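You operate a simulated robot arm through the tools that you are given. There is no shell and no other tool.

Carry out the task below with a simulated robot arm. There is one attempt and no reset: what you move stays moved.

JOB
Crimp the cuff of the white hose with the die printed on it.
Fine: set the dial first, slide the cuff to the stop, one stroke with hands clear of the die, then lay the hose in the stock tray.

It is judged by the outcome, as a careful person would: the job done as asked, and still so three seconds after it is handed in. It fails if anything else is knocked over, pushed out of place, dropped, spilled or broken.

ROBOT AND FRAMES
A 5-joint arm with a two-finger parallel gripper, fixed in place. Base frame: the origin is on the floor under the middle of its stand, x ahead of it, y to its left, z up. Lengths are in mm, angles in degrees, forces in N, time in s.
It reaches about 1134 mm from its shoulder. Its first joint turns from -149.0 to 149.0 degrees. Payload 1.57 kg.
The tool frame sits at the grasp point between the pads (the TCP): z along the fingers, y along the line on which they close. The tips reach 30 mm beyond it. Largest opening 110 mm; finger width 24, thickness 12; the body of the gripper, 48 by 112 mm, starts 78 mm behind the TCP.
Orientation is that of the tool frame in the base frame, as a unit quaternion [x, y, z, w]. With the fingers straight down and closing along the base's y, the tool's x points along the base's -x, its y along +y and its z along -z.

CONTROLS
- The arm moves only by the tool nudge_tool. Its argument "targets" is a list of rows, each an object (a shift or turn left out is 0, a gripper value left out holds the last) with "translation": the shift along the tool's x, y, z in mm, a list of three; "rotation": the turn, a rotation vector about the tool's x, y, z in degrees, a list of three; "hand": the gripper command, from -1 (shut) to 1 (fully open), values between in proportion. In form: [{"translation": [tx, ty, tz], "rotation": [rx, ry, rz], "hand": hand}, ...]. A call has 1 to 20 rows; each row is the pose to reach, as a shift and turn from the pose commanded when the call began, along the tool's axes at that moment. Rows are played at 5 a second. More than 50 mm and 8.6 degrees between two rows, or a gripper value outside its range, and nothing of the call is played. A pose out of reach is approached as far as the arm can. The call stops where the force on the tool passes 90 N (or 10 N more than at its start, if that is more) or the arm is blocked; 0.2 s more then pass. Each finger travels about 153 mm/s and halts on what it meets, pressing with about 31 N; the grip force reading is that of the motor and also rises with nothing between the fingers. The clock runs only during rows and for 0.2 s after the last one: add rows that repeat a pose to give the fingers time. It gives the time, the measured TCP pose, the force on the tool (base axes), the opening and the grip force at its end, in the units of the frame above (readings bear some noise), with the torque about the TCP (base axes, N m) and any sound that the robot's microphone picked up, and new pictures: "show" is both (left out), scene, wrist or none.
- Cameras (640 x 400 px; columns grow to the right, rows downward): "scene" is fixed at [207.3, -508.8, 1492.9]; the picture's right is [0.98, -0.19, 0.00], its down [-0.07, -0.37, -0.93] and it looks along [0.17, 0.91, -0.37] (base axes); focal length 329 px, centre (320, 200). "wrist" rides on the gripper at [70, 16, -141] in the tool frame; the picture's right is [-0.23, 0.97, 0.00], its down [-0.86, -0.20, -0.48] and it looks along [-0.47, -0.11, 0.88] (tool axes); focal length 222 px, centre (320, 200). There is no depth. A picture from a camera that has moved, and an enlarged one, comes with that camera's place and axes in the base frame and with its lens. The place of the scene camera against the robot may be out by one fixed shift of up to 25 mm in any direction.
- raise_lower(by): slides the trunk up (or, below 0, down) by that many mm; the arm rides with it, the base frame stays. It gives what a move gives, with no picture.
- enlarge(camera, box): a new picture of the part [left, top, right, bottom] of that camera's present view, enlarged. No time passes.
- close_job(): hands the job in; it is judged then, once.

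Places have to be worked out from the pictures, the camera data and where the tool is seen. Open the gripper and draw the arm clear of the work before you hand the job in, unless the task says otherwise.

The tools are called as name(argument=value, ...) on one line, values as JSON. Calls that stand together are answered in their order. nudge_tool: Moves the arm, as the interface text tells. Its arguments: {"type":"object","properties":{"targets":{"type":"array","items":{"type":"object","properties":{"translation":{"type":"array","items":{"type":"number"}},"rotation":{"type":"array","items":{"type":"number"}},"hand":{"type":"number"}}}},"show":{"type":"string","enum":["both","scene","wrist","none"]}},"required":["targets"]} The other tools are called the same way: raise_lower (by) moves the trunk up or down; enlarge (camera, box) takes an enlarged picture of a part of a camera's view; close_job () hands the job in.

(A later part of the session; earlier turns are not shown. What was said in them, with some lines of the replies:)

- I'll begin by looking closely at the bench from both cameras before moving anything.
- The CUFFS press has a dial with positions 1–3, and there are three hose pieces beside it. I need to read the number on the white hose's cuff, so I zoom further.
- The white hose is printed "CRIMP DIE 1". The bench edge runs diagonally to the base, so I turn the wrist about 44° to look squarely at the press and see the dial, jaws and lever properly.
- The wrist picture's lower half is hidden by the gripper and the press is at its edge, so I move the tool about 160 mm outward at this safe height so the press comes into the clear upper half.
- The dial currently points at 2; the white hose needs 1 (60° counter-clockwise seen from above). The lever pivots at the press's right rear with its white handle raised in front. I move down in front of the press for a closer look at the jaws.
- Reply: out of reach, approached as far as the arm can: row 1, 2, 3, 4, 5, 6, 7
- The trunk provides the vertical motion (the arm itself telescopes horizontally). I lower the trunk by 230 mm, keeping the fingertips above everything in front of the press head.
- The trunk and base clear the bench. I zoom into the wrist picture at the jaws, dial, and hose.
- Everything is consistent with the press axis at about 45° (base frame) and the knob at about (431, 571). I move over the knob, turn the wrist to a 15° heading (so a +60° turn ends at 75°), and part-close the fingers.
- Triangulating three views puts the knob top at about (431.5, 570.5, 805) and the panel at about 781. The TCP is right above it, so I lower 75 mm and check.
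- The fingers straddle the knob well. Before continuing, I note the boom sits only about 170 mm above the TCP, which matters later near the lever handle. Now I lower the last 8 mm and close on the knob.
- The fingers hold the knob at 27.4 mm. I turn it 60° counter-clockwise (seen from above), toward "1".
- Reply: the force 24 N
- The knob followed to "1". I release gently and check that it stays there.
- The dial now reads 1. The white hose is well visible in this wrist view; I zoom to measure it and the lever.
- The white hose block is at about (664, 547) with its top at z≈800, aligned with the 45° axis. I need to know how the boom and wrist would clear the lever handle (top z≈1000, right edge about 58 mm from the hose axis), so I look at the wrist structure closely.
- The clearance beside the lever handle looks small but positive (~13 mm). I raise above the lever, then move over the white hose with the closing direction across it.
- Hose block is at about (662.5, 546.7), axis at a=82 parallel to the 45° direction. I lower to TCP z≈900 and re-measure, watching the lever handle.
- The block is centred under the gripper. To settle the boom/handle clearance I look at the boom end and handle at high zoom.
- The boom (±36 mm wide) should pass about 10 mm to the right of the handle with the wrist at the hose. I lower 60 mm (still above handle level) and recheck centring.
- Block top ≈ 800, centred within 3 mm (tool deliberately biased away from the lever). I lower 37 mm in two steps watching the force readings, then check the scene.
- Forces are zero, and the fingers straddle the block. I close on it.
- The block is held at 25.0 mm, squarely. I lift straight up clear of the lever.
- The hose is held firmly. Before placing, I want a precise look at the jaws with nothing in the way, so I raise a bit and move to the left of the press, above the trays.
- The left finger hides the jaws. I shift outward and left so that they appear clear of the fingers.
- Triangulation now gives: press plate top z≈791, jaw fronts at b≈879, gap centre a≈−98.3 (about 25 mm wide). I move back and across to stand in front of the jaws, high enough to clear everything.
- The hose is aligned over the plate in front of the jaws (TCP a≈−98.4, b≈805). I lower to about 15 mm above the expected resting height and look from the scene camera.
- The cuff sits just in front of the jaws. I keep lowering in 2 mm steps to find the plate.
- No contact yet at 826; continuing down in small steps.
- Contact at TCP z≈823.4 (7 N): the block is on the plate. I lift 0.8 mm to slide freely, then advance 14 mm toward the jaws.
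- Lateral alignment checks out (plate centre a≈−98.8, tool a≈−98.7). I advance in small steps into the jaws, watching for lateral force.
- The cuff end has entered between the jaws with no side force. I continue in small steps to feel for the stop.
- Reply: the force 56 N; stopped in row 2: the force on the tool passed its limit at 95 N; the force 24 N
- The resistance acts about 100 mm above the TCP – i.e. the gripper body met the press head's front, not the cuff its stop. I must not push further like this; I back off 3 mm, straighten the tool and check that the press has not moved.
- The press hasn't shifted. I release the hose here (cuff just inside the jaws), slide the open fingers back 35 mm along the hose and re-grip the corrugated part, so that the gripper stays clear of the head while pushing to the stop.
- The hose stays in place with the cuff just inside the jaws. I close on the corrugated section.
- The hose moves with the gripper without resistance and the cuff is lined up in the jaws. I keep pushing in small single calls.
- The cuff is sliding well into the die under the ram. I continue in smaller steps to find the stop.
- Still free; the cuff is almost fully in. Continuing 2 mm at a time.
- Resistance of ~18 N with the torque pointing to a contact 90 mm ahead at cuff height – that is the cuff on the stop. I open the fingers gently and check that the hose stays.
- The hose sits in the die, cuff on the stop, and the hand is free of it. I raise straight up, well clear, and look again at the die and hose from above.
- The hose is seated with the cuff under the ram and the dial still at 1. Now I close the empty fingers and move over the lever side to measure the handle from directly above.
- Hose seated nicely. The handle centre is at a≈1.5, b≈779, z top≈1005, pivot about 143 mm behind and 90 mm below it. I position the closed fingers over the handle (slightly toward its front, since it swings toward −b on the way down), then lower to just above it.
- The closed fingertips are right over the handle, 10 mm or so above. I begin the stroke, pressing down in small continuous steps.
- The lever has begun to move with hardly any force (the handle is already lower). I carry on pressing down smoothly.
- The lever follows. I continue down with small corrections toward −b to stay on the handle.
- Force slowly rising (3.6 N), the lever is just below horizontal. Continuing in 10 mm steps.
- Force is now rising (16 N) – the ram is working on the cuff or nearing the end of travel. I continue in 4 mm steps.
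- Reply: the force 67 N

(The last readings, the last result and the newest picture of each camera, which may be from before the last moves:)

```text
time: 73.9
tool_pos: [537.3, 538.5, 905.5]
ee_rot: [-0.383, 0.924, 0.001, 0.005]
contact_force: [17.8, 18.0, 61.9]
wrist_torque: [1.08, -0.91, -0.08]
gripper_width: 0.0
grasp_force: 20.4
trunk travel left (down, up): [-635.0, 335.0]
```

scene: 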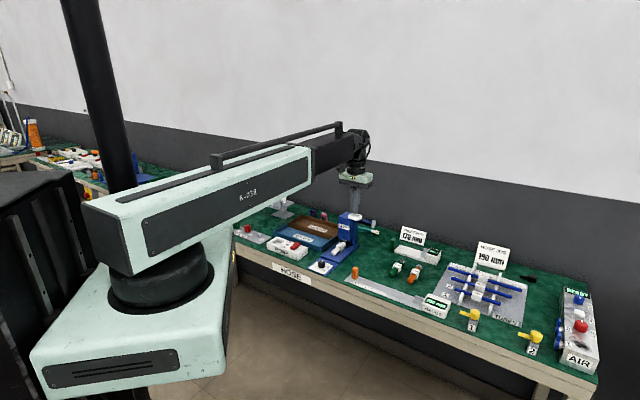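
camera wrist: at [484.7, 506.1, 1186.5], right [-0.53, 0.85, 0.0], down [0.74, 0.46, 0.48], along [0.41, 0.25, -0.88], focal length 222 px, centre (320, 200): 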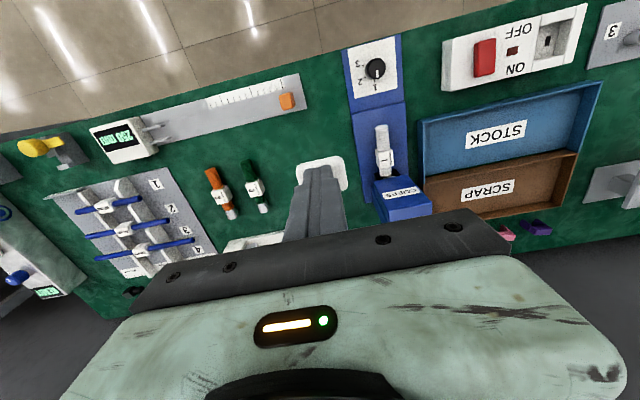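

enlarge(camera="scene", box=[340, 232, 365, 252])

enlarge(camera="scene", box=[320, 190, 400, 262])

```text
16.00 times, centred on (352, 242) of scene
camera zoom: at [207.3, -508.8, 1492.9], right [0.98, -0.19, 0.0], down [-0.07, -0.37, -0.93], along [0.17, 0.91, -0.37], focal length 5264 px, centre (-200, -472)
```

zoom: 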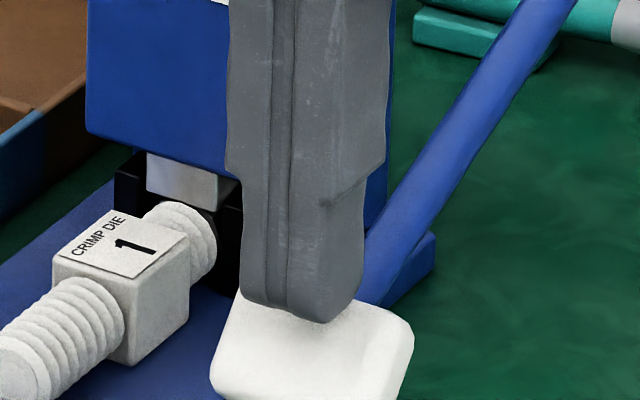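

```text
5.56 times, centred on (360, 226) of scene
camera zoom: at [207.3, -508.8, 1492.9], right [0.98, -0.19, 0.0], down [-0.07, -0.37, -0.93], along [0.17, 0.91, -0.37], focal length 1828 px, centre (98, 56)
```

zoom: 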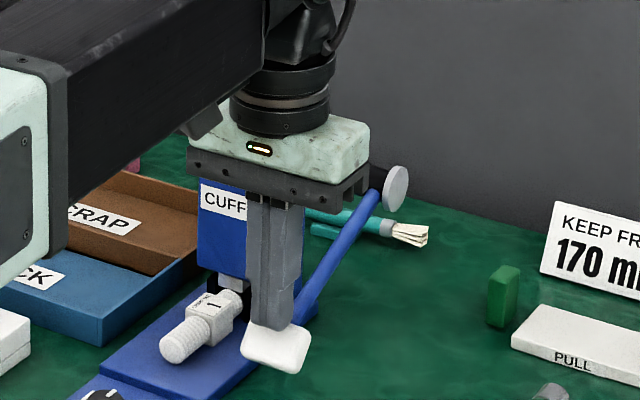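

raise_lower(by=-2)

enlarge(camera="scene", box=[340, 232, 365, 252])

```text
time: 74.4
tool_pos: [536.6, 536.1, 903.8]
ee_rot: [-0.382, 0.924, 0.002, 0.009]
contact_force: [0.7, 0.2, 62.7]
wrist_torque: [0.6, -0.38, -0.08]
gripper_width: 0.0
grasp_force: 21.4
trunk travel left (down, up): [-634.0, 336.0]
stopped: the force on the tool passed its limit at 91 N (the readings are from after the stop); the commanded pose is now the measured one
```

```text
16.00 times, centred on (352, 242) of scene
camera zoom: at [207.3, -508.8, 1492.9], right [0.98, -0.19, 0.0], down [-0.07, -0.37, -0.93], along [0.17, 0.91, -0.37], focal length 5264 px, centre (-200, -472)
```

zoom: 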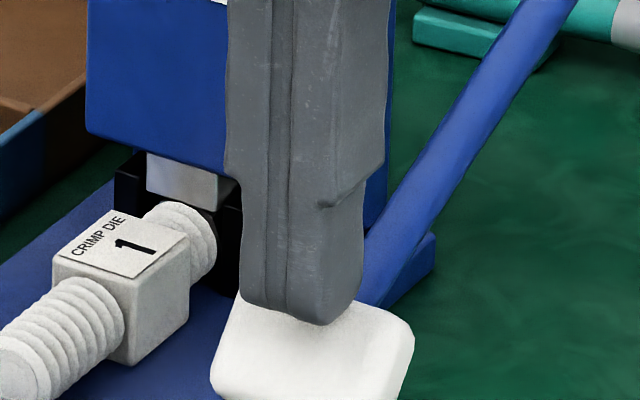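

The lever is at its hard stop (force jumped to 91 N, handle no longer moving): full stroke done. I hold a moment, then raise slowly so the lever can return, and look at what it does.

nudge_tool(targets=[{"translation": [0, 0, 0]}, {"translation": [0, 0, 0]}, {"translation": [0, 0, 0]}], show="none")

raise_lower(by=15)

enlarge(camera="scene", box=[320, 190, 400, 262])

```text
time: 75.2
tool_pos: [537.0, 537.1, 905.0]
ee_rot: [-0.382, 0.924, 0.002, 0.009]
contact_force: [4.5, 3.0, 64.2]
wrist_torque: [0.7, -0.46, 0.03]
gripper_width: 0.1
grasp_force: 22.0
trunk travel left (down, up): [-634.0, 336.0]
```

```text
time: 75.8
tool_pos: [538.4, 538.3, 916.6]
ee_rot: [-0.383, 0.924, 0.002, 0.006]
contact_force: [-2.0, -1.2, 3.3]
wrist_torque: [-0.05, 0.05, 0.01]
gripper_width: 0.0
grasp_force: 20.9
trunk travel left (down, up): [-649.0, 321.0]
```

```text
5.56 times, centred on (360, 226) of scene
camera zoom: at [207.3, -508.8, 1492.9], right [0.98, -0.19, 0.0], down [-0.07, -0.37, -0.93], along [0.17, 0.91, -0.37], focal length 1828 px, centre (98, 56)
```

zoom: 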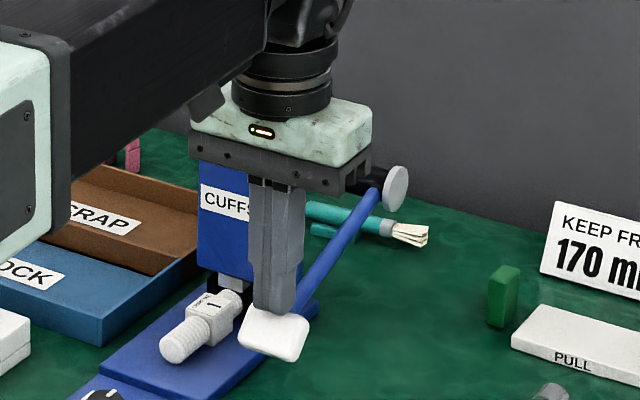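

The lever is spring-returned and follows the fingers up (3 N). I raise gradually so it returns gently.

raise_lower(by=40)

raise_lower(by=40)

enlarge(camera="scene", box=[320, 190, 400, 262])

```text
time: 76.7
tool_pos: [539.4, 539.3, 954.7]
ee_rot: [-0.382, 0.924, 0.001, 0.007]
contact_force: [0.0, 0.0, 3.2]
wrist_torque: [0.0, 0.0, -0.03]
gripper_width: 0.0
grasp_force: 21.3
trunk travel left (down, up): [-689.0, 281.0]
```

```text
time: 77.5
tool_pos: [538.7, 539.0, 996.0]
ee_rot: [-0.383, 0.924, 0.002, 0.004]
contact_force: [-0.2, -2.0, 3.3]
wrist_torque: [0.0, 0.02, 0.01]
gripper_width: 0.0
grasp_force: 21.2
trunk travel left (down, up): [-729.0, 241.0]
```

```text
5.56 times, centred on (360, 226) of scene
camera zoom: at [207.3, -508.8, 1492.9], right [0.98, -0.19, 0.0], down [-0.07, -0.37, -0.93], along [0.17, 0.91, -0.37], focal length 1828 px, centre (98, 56)
```

zoom: 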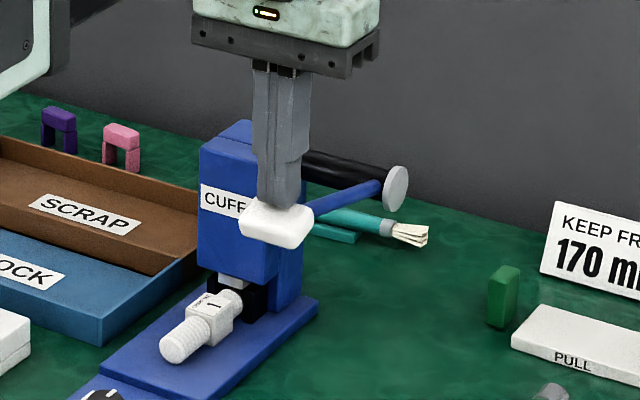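

nudge_tool(targets=[{"translation": [-5, 0, 0]}, {"translation": [-10, 0, 0]}], show="none")

raise_lower(by=25)

raise_lower(by=60)

nudge_tool(targets=[{"translation": [0, 0, 0]}], show="both")

enlarge(camera="scene", box=[320, 190, 400, 262])

enlarge(camera="scene", box=[325, 225, 365, 260])

```text
time: 78.1
tool_pos: [546.0, 545.5, 996.7]
ee_rot: [-0.382, 0.924, 0.002, 0.007]
contact_force: [-2.0, -2.4, 1.4]
wrist_torque: [-0.01, 0.02, 0.01]
gripper_width: 0.0
grasp_force: 21.5
trunk travel left (down, up): [-729.0, 241.0]
```

```text
time: 78.8
tool_pos: [546.4, 546.4, 1020.5]
ee_rot: [-0.382, 0.924, 0.002, 0.005]
contact_force: [-0.9, -0.6, 2.1]
wrist_torque: [-0.02, 0.02, -0.01]
gripper_width: 0.2
grasp_force: 21.1
trunk travel left (down, up): [-754.0, 216.0]
```

```text
time: 79.8
tool_pos: [545.8, 545.7, 1081.3]
ee_rot: [-0.382, 0.924, 0.001, 0.006]
contact_force: [-0.2, -1.3, -0.2]
wrist_torque: [0.0, -0.01, 0.0]
gripper_width: 0.0
grasp_force: 21.2
trunk travel left (down, up): [-814.0, 156.0]
```

```text
time: 80.2
tool_pos: [548.0, 546.5, 1081.4]
ee_rot: [-0.382, 0.924, 0.001, 0.006]
contact_force: [-1.6, -0.1, 0.7]
wrist_torque: [-0.05, -0.03, -0.04]
gripper_width: 0.0
grasp_force: 21.5
trunk travel left (down, up): [-814.0, 156.0]
camera wrist: at [485.2, 506.4, 1220.5], right [-0.53, 0.85, 0.0], down [0.74, 0.46, 0.49], along [0.41, 0.26, -0.87], focal length 222 px, centre (320, 200)
```

scene: 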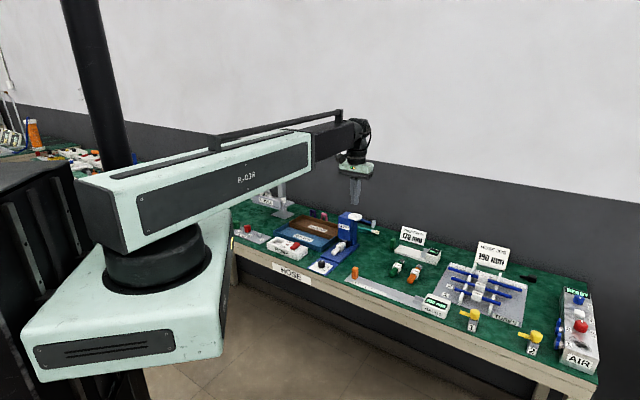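
wrist: 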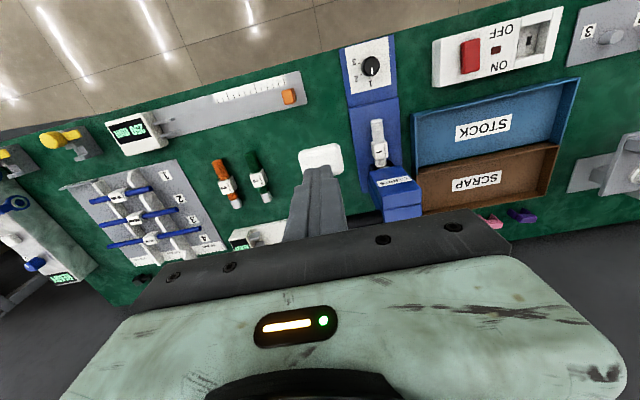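

```text
5.56 times, centred on (360, 226) of scene
camera zoom: at [207.3, -508.8, 1492.9], right [0.98, -0.19, 0.0], down [-0.07, -0.37, -0.93], along [0.17, 0.91, -0.37], focal length 1828 px, centre (98, 56)
```

zoom: 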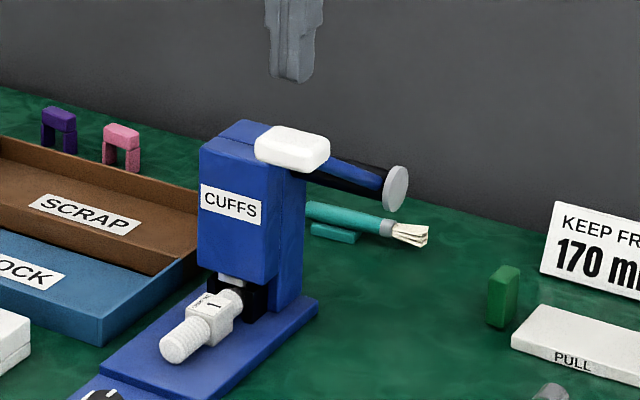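

```text
11.43 times, centred on (345, 242) of scene
camera zoom: at [207.3, -508.8, 1492.9], right [0.98, -0.19, 0.0], down [-0.07, -0.37, -0.93], along [0.17, 0.91, -0.37], focal length 3760 px, centre (34, -286)
```

zoom: 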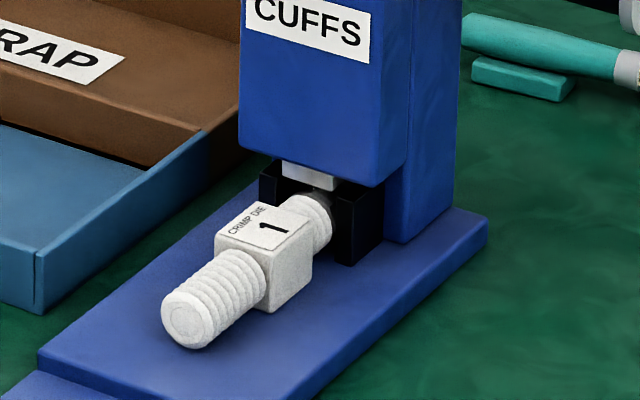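

The lever is back up, the hose undisturbed. I straighten the tool, open the fingers to 47 mm and go above the corrugated end of the hose (gripping there keeps the gripper body clear of the head).

nudge_tool(targets=[{"translation": [-13, 33, 0], "rotation": [-0.1, 0.3, 0], "hand": -0.6}, {"translation": [-26, 66, 0], "rotation": [-0.16, 0.68, 0], "hand": -0.15}, {"translation": [-40, 99.2, 0], "rotation": [-0.16, 0.68, 0], "hand": -0.15}, {"translation": [-40, 99.2, 0], "rotation": [-0.16, 0.68, 0], "hand": -0.15}], show="wrist")

enlarge(camera="wrist", box=[240, 80, 420, 220])

```text
time: 81.2
tool_pos: [504.4, 643.9, 1080.3]
ee_rot: [-0.383, 0.924, 0.001, -0.001]
contact_force: [0.0, -0.1, 0.6]
wrist_torque: [-0.03, 0.01, 0.03]
gripper_width: 46.7
grasp_force: 0.0
trunk travel left (down, up): [-814.0, 156.0]
camera wrist: at [445.0, 605.6, 1221.4], right [-0.53, 0.85, 0.0], down [0.75, 0.46, 0.48], along [0.41, 0.25, -0.88], focal length 222 px, centre (320, 200)
```

wrist: 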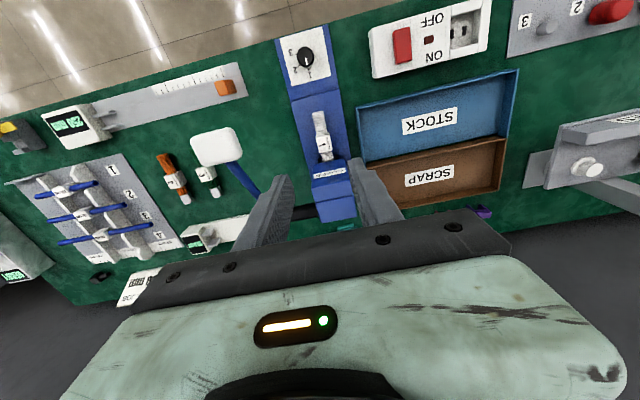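

```text
2.86 times, centred on (330, 150) of wrist
camera zoom: at [445.0, 605.6, 1221.4], right [-0.53, 0.85, 0.0], down [0.75, 0.46, 0.48], along [0.41, 0.25, -0.88], focal length 635 px, centre (291, 343)
```

zoom: 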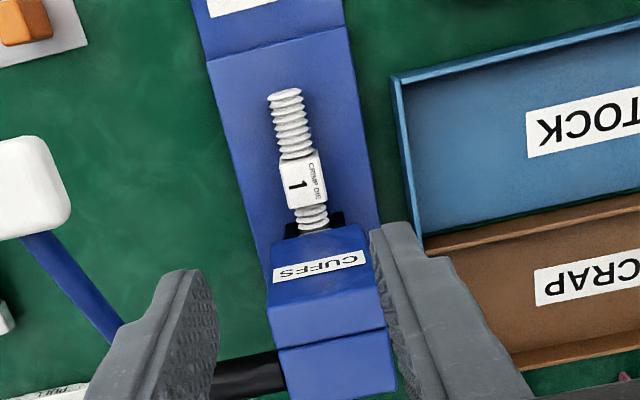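

nudge_tool(targets=[{"translation": [0.5, 1, 0]}], show="none")

raise_lower(by=-205)

nudge_tool(targets=[{"translation": [0, 0, 0]}], show="wrist")

enlarge(camera="wrist", box=[240, 80, 420, 220])

enlarge(camera="scene", box=[320, 215, 370, 260])

```text
time: 81.6
tool_pos: [504.8, 644.3, 1081.1]
ee_rot: [-0.383, 0.924, 0.001, 0.0]
contact_force: [-0.2, 0.1, 0.2]
wrist_torque: [-0.03, 0.0, 0.03]
gripper_width: 46.9
grasp_force: 0.1
trunk travel left (down, up): [-814.0, 156.0]
```

```text
time: 83.8
tool_pos: [504.4, 645.1, 875.4]
ee_rot: [-0.383, 0.924, 0.001, -0.001]
contact_force: [-0.3, -0.2, -0.1]
wrist_torque: [0.01, 0.0, 0.0]
gripper_width: 46.6
grasp_force: 0.1
trunk travel left (down, up): [-609.0, 361.0]
```

```text
time: 84.2
tool_pos: [504.9, 644.7, 876.6]
ee_rot: [-0.382, 0.924, 0.001, 0.0]
contact_force: [-0.1, -0.6, 0.7]
wrist_torque: [-0.03, 0.0, -0.03]
gripper_width: 46.7
grasp_force: 0.1
trunk travel left (down, up): [-609.0, 361.0]
camera wrist: at [444.1, 605.7, 1016.4], right [-0.53, 0.85, 0.0], down [0.75, 0.46, 0.48], along [0.41, 0.25, -0.88], focal length 222 px, centre (320, 200)
```

wrist: 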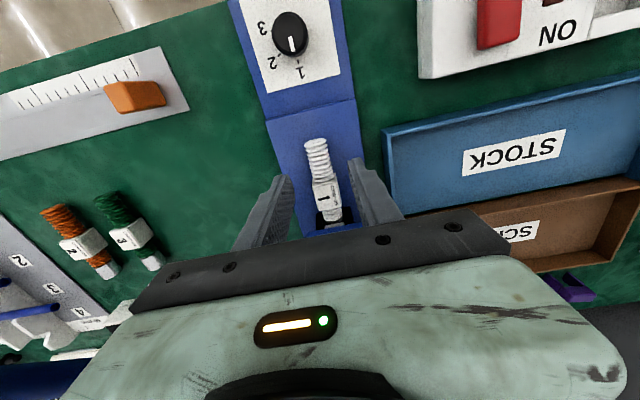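

```text
2.86 times, centred on (330, 150) of wrist
camera zoom: at [444.1, 605.7, 1016.4], right [-0.53, 0.85, 0.0], down [0.75, 0.46, 0.48], along [0.41, 0.25, -0.88], focal length 635 px, centre (291, 343)
```

zoom: 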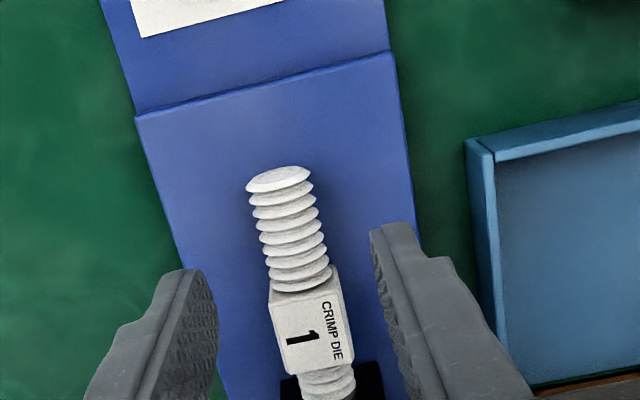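

```text
8.89 times, centred on (345, 238) of scene
camera zoom: at [207.3, -508.8, 1492.9], right [0.98, -0.19, 0.0], down [-0.07, -0.37, -0.93], along [0.17, 0.91, -0.37], focal length 2925 px, centre (98, -133)
```

zoom: 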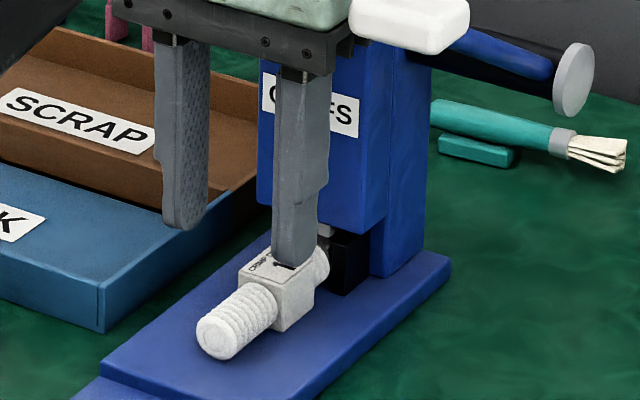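

Well centred over the hose. I lower to the earlier gripping height and close on the corrugated part.

raise_lower(by=-52)

nudge_tool(targets=[{"hand": -0.3}, {"hand": -0.45}, {"hand": -0.6}, {"hand": -0.8}, {"hand": -0.8}], show="none")

```text
time: 85.2
tool_pos: [503.7, 643.5, 825.1]
ee_rot: [-0.382, 0.924, 0.0, 0.0]
contact_force: [0.4, -0.5, 0.0]
wrist_torque: [0.03, 0.02, 0.01]
gripper_width: 46.8
grasp_force: 0.0
trunk travel left (down, up): [-557.0, 413.0]
```

```text
time: 86.3
tool_pos: [503.2, 645.8, 823.9]
ee_rot: [-0.383, 0.924, 0.001, 0.0]
contact_force: [0.4, -0.6, -0.9]
wrist_torque: [-0.04, 0.02, -0.02]
gripper_width: 20.6
grasp_force: 31.0
trunk travel left (down, up): [-557.0, 413.0]
```

nudge_tool(targets=[{"translation": [4, 0, 0]}, {"translation": [8, 0, 0]}, {"translation": [13, 0, 0]}, {"translation": [19, 0, 0]}, {"translation": [25, 0, 0]}, {"translation": [31, 0, 0]}, {"translation": [37, 0, 0]}, {"translation": [43, 0, 0]}, {"translation": [43, 0, 0]}], show="wrist")

enlarge(camera="scene", box=[320, 220, 370, 265])

enlarge(camera="wrist", box=[240, 80, 420, 220])

```text
time: 88.3
tool_pos: [472.8, 615.6, 823.6]
ee_rot: [-0.383, 0.924, 0.001, -0.001]
contact_force: [0.2, -0.4, -0.7]
wrist_torque: [-0.03, -0.03, 0.03]
gripper_width: 21.0
grasp_force: 30.8
trunk travel left (down, up): [-557.0, 413.0]
camera wrist: at [413.8, 575.5, 964.4], right [-0.53, 0.85, 0.0], down [0.75, 0.46, 0.48], along [0.41, 0.25, -0.88], focal length 222 px, centre (320, 200)
```

wrist: 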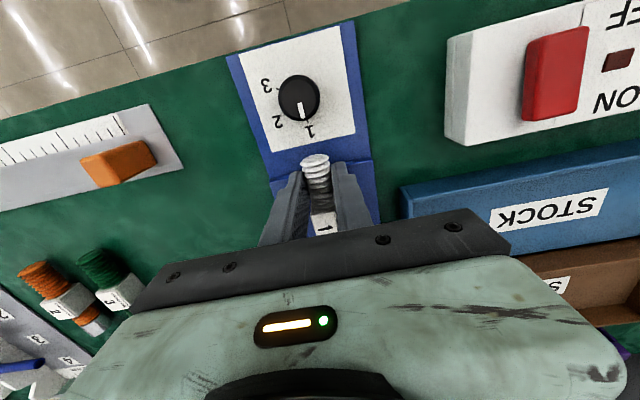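

```text
8.89 times, centred on (345, 242) of scene
camera zoom: at [207.3, -508.8, 1492.9], right [0.98, -0.19, 0.0], down [-0.07, -0.37, -0.93], along [0.17, 0.91, -0.37], focal length 2925 px, centre (98, -178)
```

zoom: 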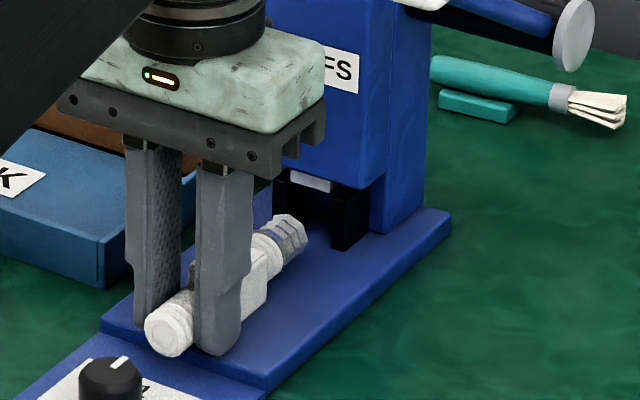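

```text
2.86 times, centred on (330, 150) of wrist
camera zoom: at [413.8, 575.5, 964.4], right [-0.53, 0.85, 0.0], down [0.75, 0.46, 0.48], along [0.41, 0.25, -0.88], focal length 635 px, centre (291, 343)
```

zoom: 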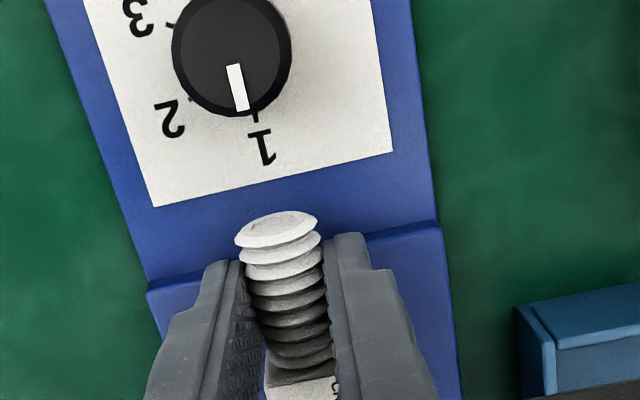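

The cuff now shows a clean faceted crimp. I release, move forward 34 mm to the square block and re-grip there for a balanced lift.

nudge_tool(targets=[{"hand": -0.5}, {"hand": -0.3}, {"hand": -0.15}, {"hand": -0.15}], show="none")

nudge_tool(targets=[{"translation": [-12, 0, 0]}, {"translation": [-24, 0, 0]}, {"translation": [-35, 0, 0]}, {"translation": [-35, 0, 0]}], show="wrist")

enlarge(camera="wrist", box=[240, 80, 420, 220])

enlarge(camera="scene", box=[320, 220, 370, 265])

```text
time: 89.3
tool_pos: [473.9, 614.4, 823.6]
ee_rot: [-0.383, 0.924, 0.001, -0.001]
contact_force: [0.2, 0.5, 0.5]
wrist_torque: [-0.01, 0.03, 0.0]
gripper_width: 46.5
grasp_force: 0.1
trunk travel left (down, up): [-557.0, 413.0]
```

```text
time: 90.3
tool_pos: [498.5, 639.7, 823.9]
ee_rot: [-0.382, 0.924, 0.0, 0.0]
contact_force: [-0.1, -0.1, -0.8]
wrist_torque: [0.01, 0.0, 0.0]
gripper_width: 46.7
grasp_force: 0.1
trunk travel left (down, up): [-557.0, 413.0]
camera wrist: at [438.6, 600.1, 964.4], right [-0.53, 0.85, 0.0], down [0.75, 0.46, 0.48], along [0.41, 0.25, -0.88], focal length 222 px, centre (320, 200)
```

wrist: 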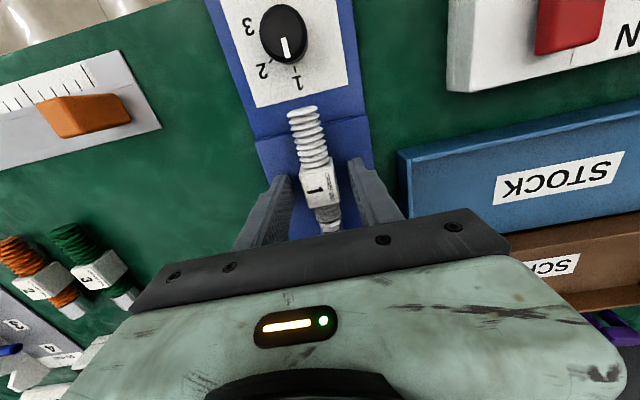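

```text
2.86 times, centred on (330, 150) of wrist
camera zoom: at [438.6, 600.1, 964.4], right [-0.53, 0.85, 0.0], down [0.75, 0.46, 0.48], along [0.41, 0.25, -0.88], focal length 635 px, centre (291, 343)
```

zoom: 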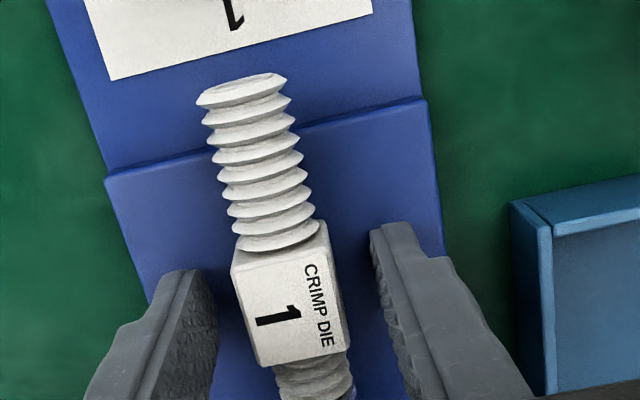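

```text
8.89 times, centred on (345, 242) of scene
camera zoom: at [207.3, -508.8, 1492.9], right [0.98, -0.19, 0.0], down [-0.07, -0.37, -0.93], along [0.17, 0.91, -0.37], focal length 2925 px, centre (98, -178)
```

zoom: 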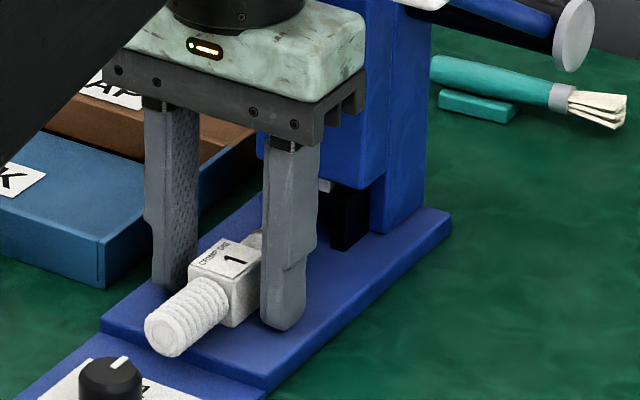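

nudge_tool(targets=[{"hand": -0.3}, {"hand": -0.45}, {"hand": -0.6}, {"hand": -0.8}, {"hand": -0.8}, {"hand": -0.8}], show="none")

raise_lower(by=25)

raise_lower(by=85)

nudge_tool(targets=[{"translation": [15, 0, 0]}, {"translation": [30, 0, 0]}], show="both")

enlarge(camera="scene", box=[230, 180, 390, 280])

```text
time: 91.8
tool_pos: [497.7, 640.3, 823.2]
ee_rot: [-0.383, 0.924, 0.001, 0.0]
contact_force: [-0.2, -0.1, -0.1]
wrist_torque: [-0.03, -0.01, -0.01]
gripper_width: 25.0
grasp_force: 30.8
trunk travel left (down, up): [-557.0, 413.0]
```

```text
time: 92.5
tool_pos: [497.8, 640.3, 848.3]
ee_rot: [-0.383, 0.924, 0.001, -0.001]
contact_force: [0.0, 0.1, 0.0]
wrist_torque: [-0.02, -0.02, 0.02]
gripper_width: 24.9
grasp_force: 30.8
trunk travel left (down, up): [-582.0, 388.0]
```

```text
time: 93.7
tool_pos: [498.0, 640.0, 934.1]
ee_rot: [-0.384, 0.924, 0.001, -0.001]
contact_force: [0.0, -1.0, 0.0]
wrist_torque: [0.02, 0.04, -0.01]
gripper_width: 25.0
grasp_force: 30.8
trunk travel left (down, up): [-667.0, 303.0]
```

```text
time: 94.3
tool_pos: [476.6, 617.0, 933.0]
ee_rot: [-0.382, 0.924, 0.001, 0.0]
contact_force: [0.3, -0.7, -0.3]
wrist_torque: [-0.02, -0.01, -0.03]
gripper_width: 25.1
grasp_force: 30.8
trunk travel left (down, up): [-667.0, 303.0]
camera wrist: at [416.8, 578.3, 1074.4], right [-0.53, 0.85, 0.0], down [0.75, 0.46, 0.48], along [0.41, 0.25, -0.88], focal length 222 px, centre (320, 200)
```

scene: 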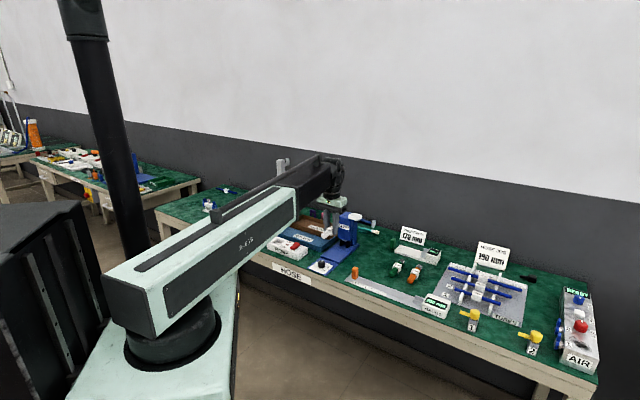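
wrist: 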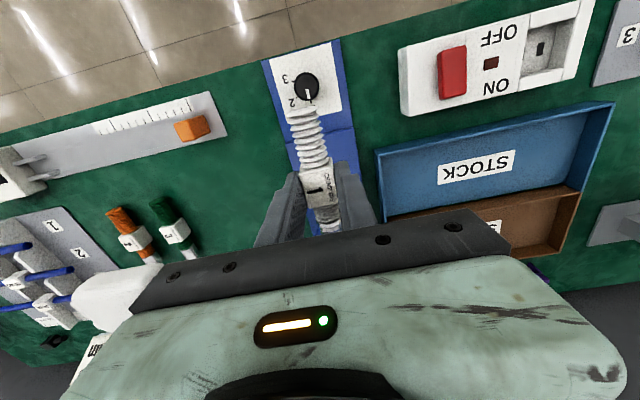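

```text
4.00 times, centred on (310, 230) of scene
camera zoom: at [207.3, -508.8, 1492.9], right [0.98, -0.19, 0.0], down [-0.07, -0.37, -0.93], along [0.17, 0.91, -0.37], focal length 1316 px, centre (360, 80)
```

zoom: 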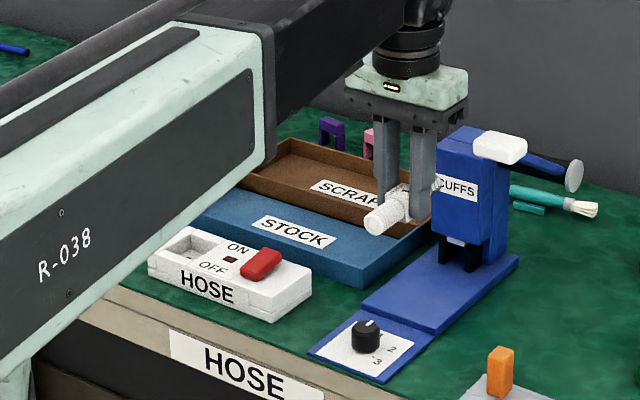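

The crimped hose is held. The STOCK tray spans a≈−165…−437, b≈801…900 with wall top z≈794, so the hose must lie along the tray's length. I move left over the tray, then turn the tool 90°.

nudge_tool(targets=[{"translation": [0, 40, 0]}, {"translation": [0, 80, 0]}, {"translation": [0, 120, 0]}, {"translation": [0, 160, 0]}, {"translation": [0, 203, 0]}, {"translation": [-15, 203, 0], "rotation": [0, 0, -8.2]}, {"translation": [-30, 203, 0], "rotation": [0, 0, -16.4]}, {"translation": [-45, 203, 0], "rotation": [0, 0, -24.6]}, {"translation": [-60, 203, 0], "rotation": [0, 0, -32.8]}, {"translation": [-76, 203, 0], "rotation": [0, 0, -41]}, {"translation": [-76, 203, 0], "rotation": [0, 0, -49.2]}, {"translation": [-76, 203, 0], "rotation": [0, 0, -57.4]}, {"translation": [-76, 203, 0], "rotation": [0, 0, -65.6]}, {"translation": [-76, 203, 0], "rotation": [0, 0, -73.8]}, {"translation": [-76, 203, 0], "rotation": [0, 0, -82]}, {"translation": [-76, 203, 0], "rotation": [0, 0, -90]}, {"translation": [-76, 203, 0], "rotation": [0, 0, -90]}], show="both")

enlarge(camera="scene", box=[230, 180, 390, 280])

```text
time: 97.9
tool_pos: [386.8, 814.6, 932.5]
ee_rot: [0.924, -0.382, -0.001, 0.0]
contact_force: [-0.2, 0.5, -1.2]
wrist_torque: [0.0, 0.0, 0.01]
gripper_width: 25.1
grasp_force: 30.6
trunk travel left (down, up): [-667.0, 303.0]
camera wrist: at [426.4, 753.3, 1074.2], right [-0.85, -0.53, 0.0], down [-0.46, 0.74, 0.48], along [-0.25, 0.41, -0.88], focal length 222 px, centre (320, 200)
```

scene: 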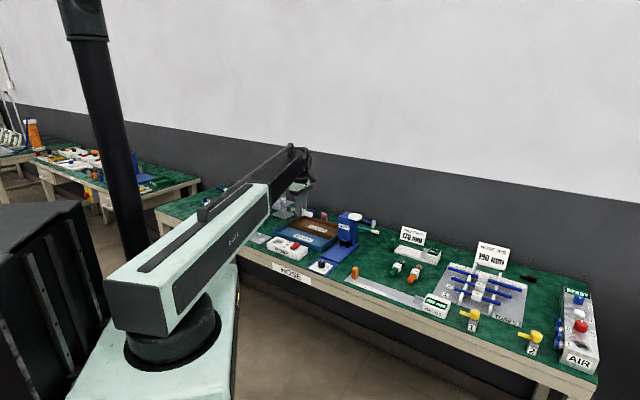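
wrist: 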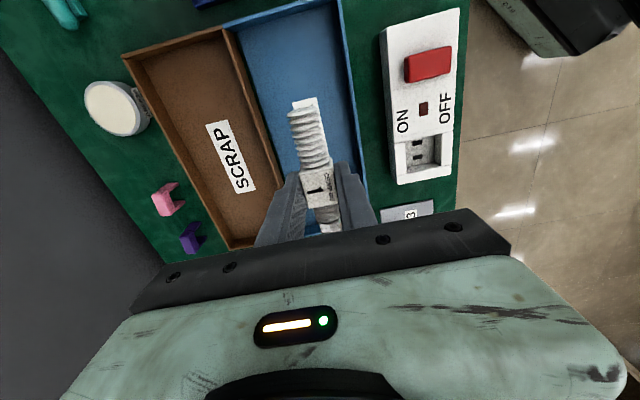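

```text
4.00 times, centred on (310, 230) of scene
camera zoom: at [207.3, -508.8, 1492.9], right [0.98, -0.19, 0.0], down [-0.07, -0.37, -0.93], along [0.17, 0.91, -0.37], focal length 1316 px, centre (360, 80)
```

zoom: 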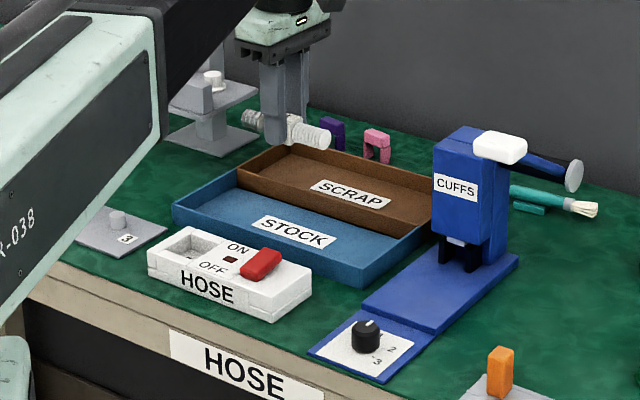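

The hose is over the tray, aligned with its length. I centre it between the tray walls (+6 mm) and lower toward the floor.

nudge_tool(targets=[{"translation": [0, -3, 0]}, {"translation": [0, -6, 0]}, {"translation": [0, -6, 0]}], show="none")

raise_lower(by=-85)

nudge_tool(targets=[{"translation": [0, 0, 0]}], show="both")

enlarge(camera="scene", box=[250, 180, 370, 280])

```text
time: 98.7
tool_pos: [391.6, 819.8, 933.7]
ee_rot: [0.924, -0.383, 0.0, -0.001]
contact_force: [0.3, -0.6, 0.2]
wrist_torque: [-0.02, 0.0, 0.0]
gripper_width: 25.0
grasp_force: 30.5
trunk travel left (down, up): [-667.0, 303.0]
```

```text
time: 99.9
tool_pos: [391.1, 818.9, 848.6]
ee_rot: [0.924, -0.383, -0.001, -0.001]
contact_force: [0.4, 0.6, -1.0]
wrist_torque: [0.0, -0.01, 0.01]
gripper_width: 25.1
grasp_force: 30.8
trunk travel left (down, up): [-582.0, 388.0]
```

```text
time: 100.3
tool_pos: [391.2, 819.0, 849.1]
ee_rot: [0.924, -0.383, 0.0, 0.0]
contact_force: [-0.2, 0.6, -0.8]
wrist_torque: [-0.01, 0.0, 0.0]
gripper_width: 25.2
grasp_force: 30.7
trunk travel left (down, up): [-582.0, 388.0]
camera wrist: at [430.4, 757.4, 989.3], right [-0.85, -0.53, 0.0], down [-0.46, 0.75, 0.48], along [-0.25, 0.41, -0.88], focal length 222 px, centre (320, 200)
```

scene: 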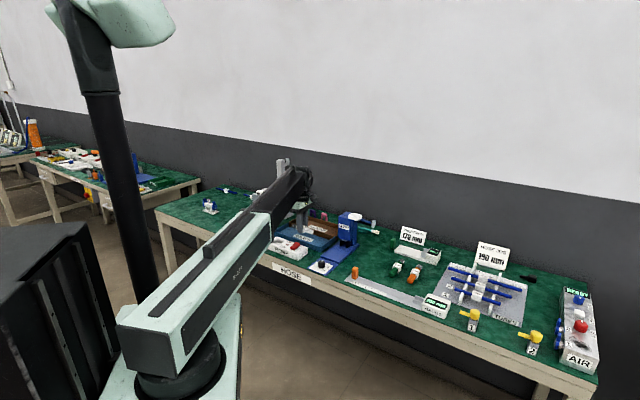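
wrist: 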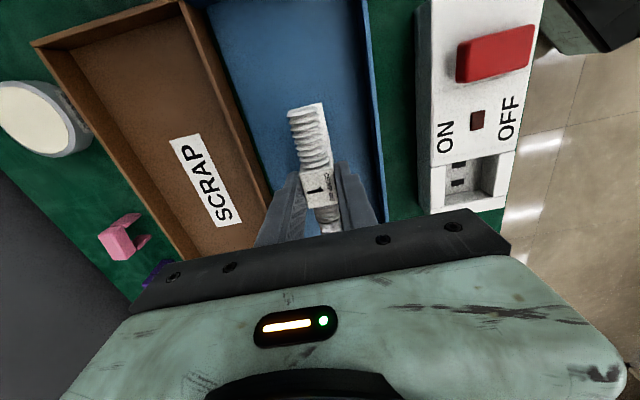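

```text
4.00 times, centred on (310, 230) of scene
camera zoom: at [207.3, -508.8, 1492.9], right [0.98, -0.19, 0.0], down [-0.07, -0.37, -0.93], along [0.17, 0.91, -0.37], focal length 1316 px, centre (360, 80)
```

zoom: 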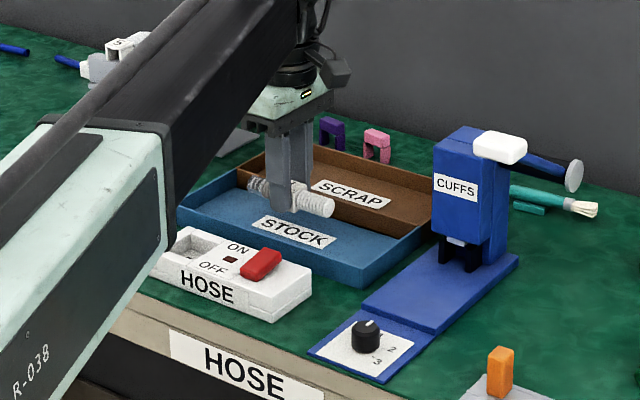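

raise_lower(by=-26)

raise_lower(by=-4)

```text
time: 101.0
tool_pos: [391.8, 819.3, 822.0]
ee_rot: [0.924, -0.382, -0.001, 0.0]
contact_force: [0.2, -0.4, -0.7]
wrist_torque: [-0.02, -0.01, -0.01]
gripper_width: 24.8
grasp_force: 31.0
trunk travel left (down, up): [-556.0, 414.0]
```

```text
time: 101.5
tool_pos: [391.7, 818.9, 818.9]
ee_rot: [0.924, -0.383, 0.0, -0.001]
contact_force: [0.4, 0.0, -0.8]
wrist_torque: [-0.03, 0.03, -0.03]
gripper_width: 24.8
grasp_force: 30.7
trunk travel left (down, up): [-552.0, 418.0]
```

No contact yet at 819; I continue in 1.5–2 mm steps to set the hose down gently.

raise_lower(by=-2)

raise_lower(by=-1.5)

```text
time: 102.0
tool_pos: [392.2, 819.8, 817.4]
ee_rot: [0.924, -0.383, -0.001, -0.001]
contact_force: [0.2, 0.2, -0.6]
wrist_torque: [0.01, -0.01, 0.01]
gripper_width: 24.9
grasp_force: 30.9
trunk travel left (down, up): [-550.0, 420.0]
```

```text
time: 102.6
tool_pos: [390.6, 819.1, 816.3]
ee_rot: [0.924, -0.382, -0.001, 0.0]
contact_force: [2.1, 1.9, 4.6]
wrist_torque: [0.01, -0.04, 0.0]
gripper_width: 24.7
grasp_force: 30.8
trunk travel left (down, up): [-549.0, 421.0]
```

The block touches the tray floor (4.6 N). I open the fingers gently and check.

nudge_tool(targets=[{"hand": -0.5}, {"hand": -0.35}, {"hand": -0.2}, {"hand": -0.1}, {"hand": -0.1}], show="wrist")

enlarge(camera="wrist", box=[220, 80, 400, 230])

enlarge(camera="scene", box=[260, 200, 350, 270])

```text
time: 103.8
tool_pos: [391.1, 819.3, 815.6]
ee_rot: [0.924, -0.383, -0.002, 0.0]
contact_force: [0.1, -0.2, -0.3]
wrist_torque: [-0.01, 0.01, 0.03]
gripper_width: 49.5
grasp_force: 0.1
trunk travel left (down, up): [-549.0, 421.0]
camera wrist: at [430.4, 757.3, 955.8], right [-0.85, -0.53, 0.0], down [-0.46, 0.75, 0.48], along [-0.25, 0.41, -0.88], focal length 222 px, centre (320, 200)
```

wrist: 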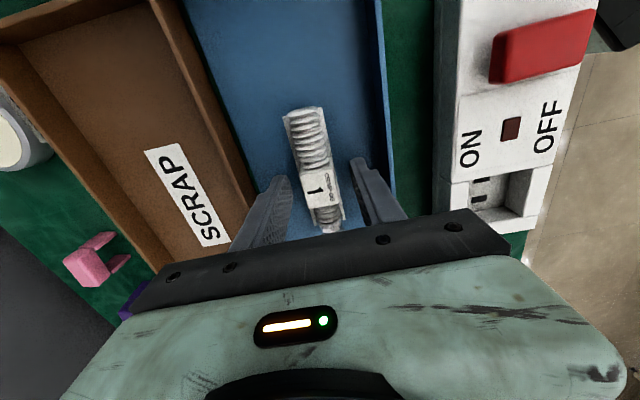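

```text
2.67 times, centred on (310, 155) of wrist
camera zoom: at [430.4, 757.3, 955.8], right [-0.85, -0.53, 0.0], down [-0.46, 0.75, 0.48], along [-0.25, 0.41, -0.88], focal length 592 px, centre (347, 320)
```

zoom: 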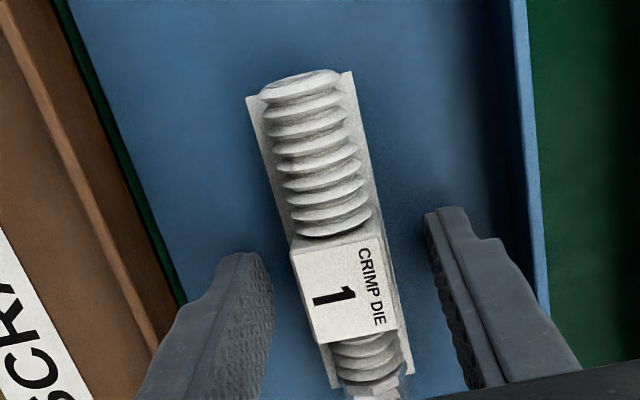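

```text
5.71 times, centred on (305, 235) of scene
camera zoom: at [207.3, -508.8, 1492.9], right [0.98, -0.19, 0.0], down [-0.07, -0.37, -0.93], along [0.17, 0.91, -0.37], focal length 1880 px, centre (406, 0)
```

zoom: 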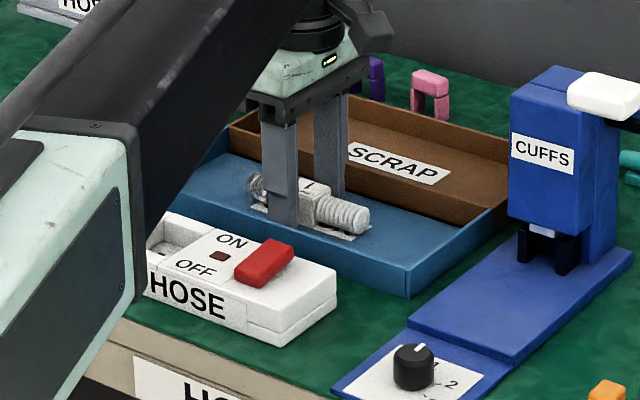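

The hose lies flat in the STOCK tray. I raise straight up and look at the result.

raise_lower(by=40)

raise_lower(by=200)

nudge_tool(targets=[{"translation": [0, 20, 0], "hand": 0.3}, {"translation": [0, 60, 0], "hand": 0.6}, {"translation": [0, 100, 0], "hand": 1}, {"translation": [0, 145, 0], "hand": 1}, {"translation": [0, 190, 0], "hand": 1}, {"translation": [0, 230, 0], "hand": 1}, {"translation": [0, 230, 0], "hand": 1}], show="both")

enlarge(camera="scene", box=[230, 180, 390, 290])

enlarge(camera="scene", box=[270, 215, 330, 260])

```text
time: 104.6
tool_pos: [392.0, 819.4, 855.8]
ee_rot: [0.924, -0.383, 0.0, -0.001]
contact_force: [0.3, 0.0, 0.3]
wrist_torque: [-0.02, 0.04, -0.02]
gripper_width: 49.7
grasp_force: 0.0
trunk travel left (down, up): [-589.0, 381.0]
```

```text
time: 106.8
tool_pos: [391.5, 819.4, 1054.9]
ee_rot: [0.924, -0.383, 0.0, -0.001]
contact_force: [0.5, 0.7, 0.4]
wrist_torque: [-0.04, -0.01, -0.04]
gripper_width: 49.7
grasp_force: 0.1
trunk travel left (down, up): [-789.0, 181.0]
```

```text
time: 108.4
tool_pos: [229.4, 657.7, 1055.1]
ee_rot: [0.924, -0.383, -0.001, 0.0]
contact_force: [0.7, 0.1, 0.2]
wrist_torque: [0.01, 0.0, 0.0]
gripper_width: 110.0
grasp_force: 0.1
trunk travel left (down, up): [-789.0, 181.0]
camera wrist: at [268.3, 595.1, 1195.9], right [-0.85, -0.53, 0.0], down [-0.46, 0.74, 0.48], along [-0.25, 0.41, -0.88], focal length 222 px, centre (320, 200)
```

scene: 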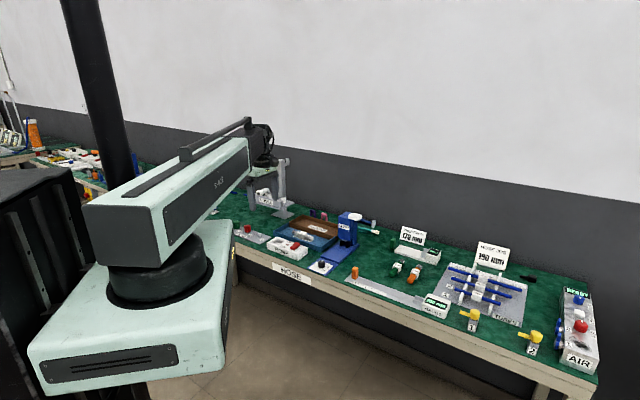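
wrist: 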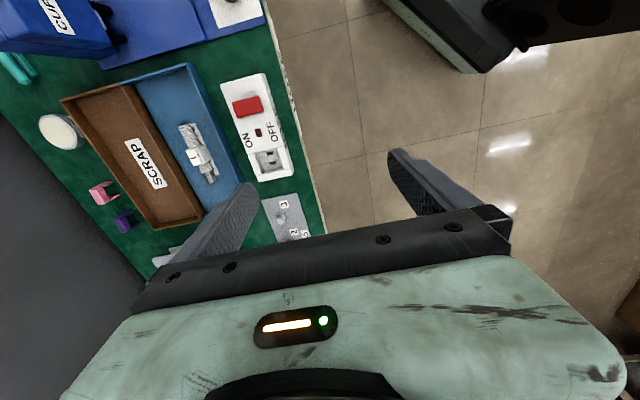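

```text
3.64 times, centred on (310, 235) of scene
camera zoom: at [207.3, -508.8, 1492.9], right [0.98, -0.19, 0.0], down [-0.07, -0.37, -0.93], along [0.17, 0.91, -0.37], focal length 1196 px, centre (356, 73)
```

zoom: 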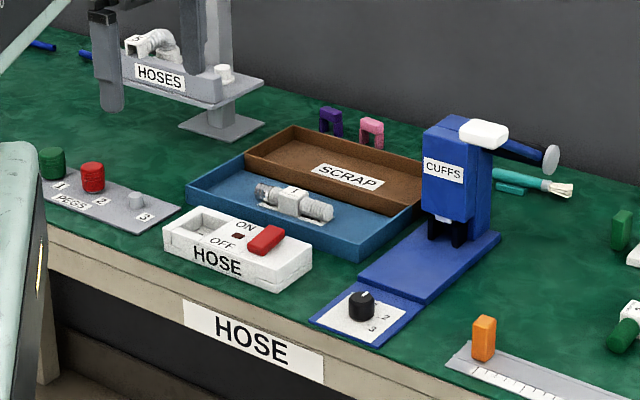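

```text
8.89 times, centred on (300, 238) of scene
camera zoom: at [207.3, -508.8, 1492.9], right [0.98, -0.19, 0.0], down [-0.07, -0.37, -0.93], along [0.17, 0.91, -0.37], focal length 2925 px, centre (498, -133)
```

zoom: 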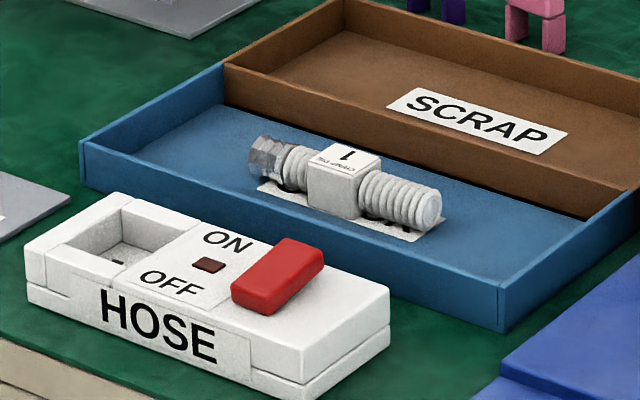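

The crimped hose lies in the STOCK tray, the lever is up, the dial at 1. I check the rest of the bench for anything disturbed before handing in.

enlarge(camera="scene", box=[340, 215, 540, 340])

enlarge(camera="scene", box=[210, 170, 410, 295])

```text
3.20 times, centred on (440, 278) of scene
camera zoom: at [207.3, -508.8, 1492.9], right [0.98, -0.19, 0.0], down [-0.07, -0.37, -0.93], along [0.17, 0.91, -0.37], focal length 1053 px, centre (-64, -48)
```

zoom: 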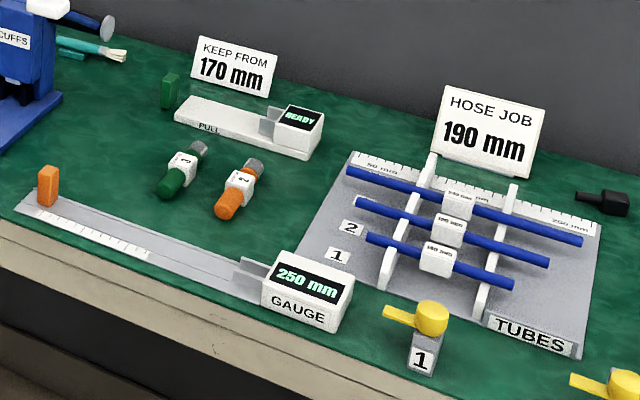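

```text
3.20 times, centred on (310, 232) of scene
camera zoom: at [207.3, -508.8, 1492.9], right [0.98, -0.19, 0.0], down [-0.07, -0.37, -0.93], along [0.17, 0.91, -0.37], focal length 1053 px, centre (352, 96)
```

zoom: 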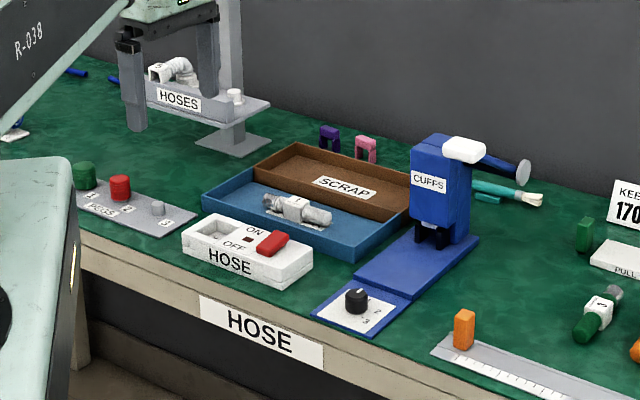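

Everything else stands exactly where it was: press, trays, the other two hoses, and the signs. The white hose's cuff is crimped with die 1, it lies in the STOCK tray, and the gripper is open and clear, so I hand the job in.

close_job()

```text
The job is handed in.
```

The white hose's cuff is crimped with die 1, the number printed on it, and the hose is lying in the STOCK tray. The job is handed in.

- **Dial:** I turned it from 2 to 1 before anything else, and it still reads 1.
- **Cuff:** My first attempt to seat it failed because the gripper body met the front of the press head, at about 95 N. I backed off, checked that the press had not moved, and re-gripped the hose further back. I then slid the cuff in until it reached the stop.
- **Stroke:** I made one full stroke to the lever's hard stop, with the gripper on the handle and clear of the die. The lever returned on its own, and the cuff came out with an even, faceted crimp.
- **Bench:** In the last pictures the press, trays, other two hoses and signs were all where they started. The gripper is open and drawn clear.
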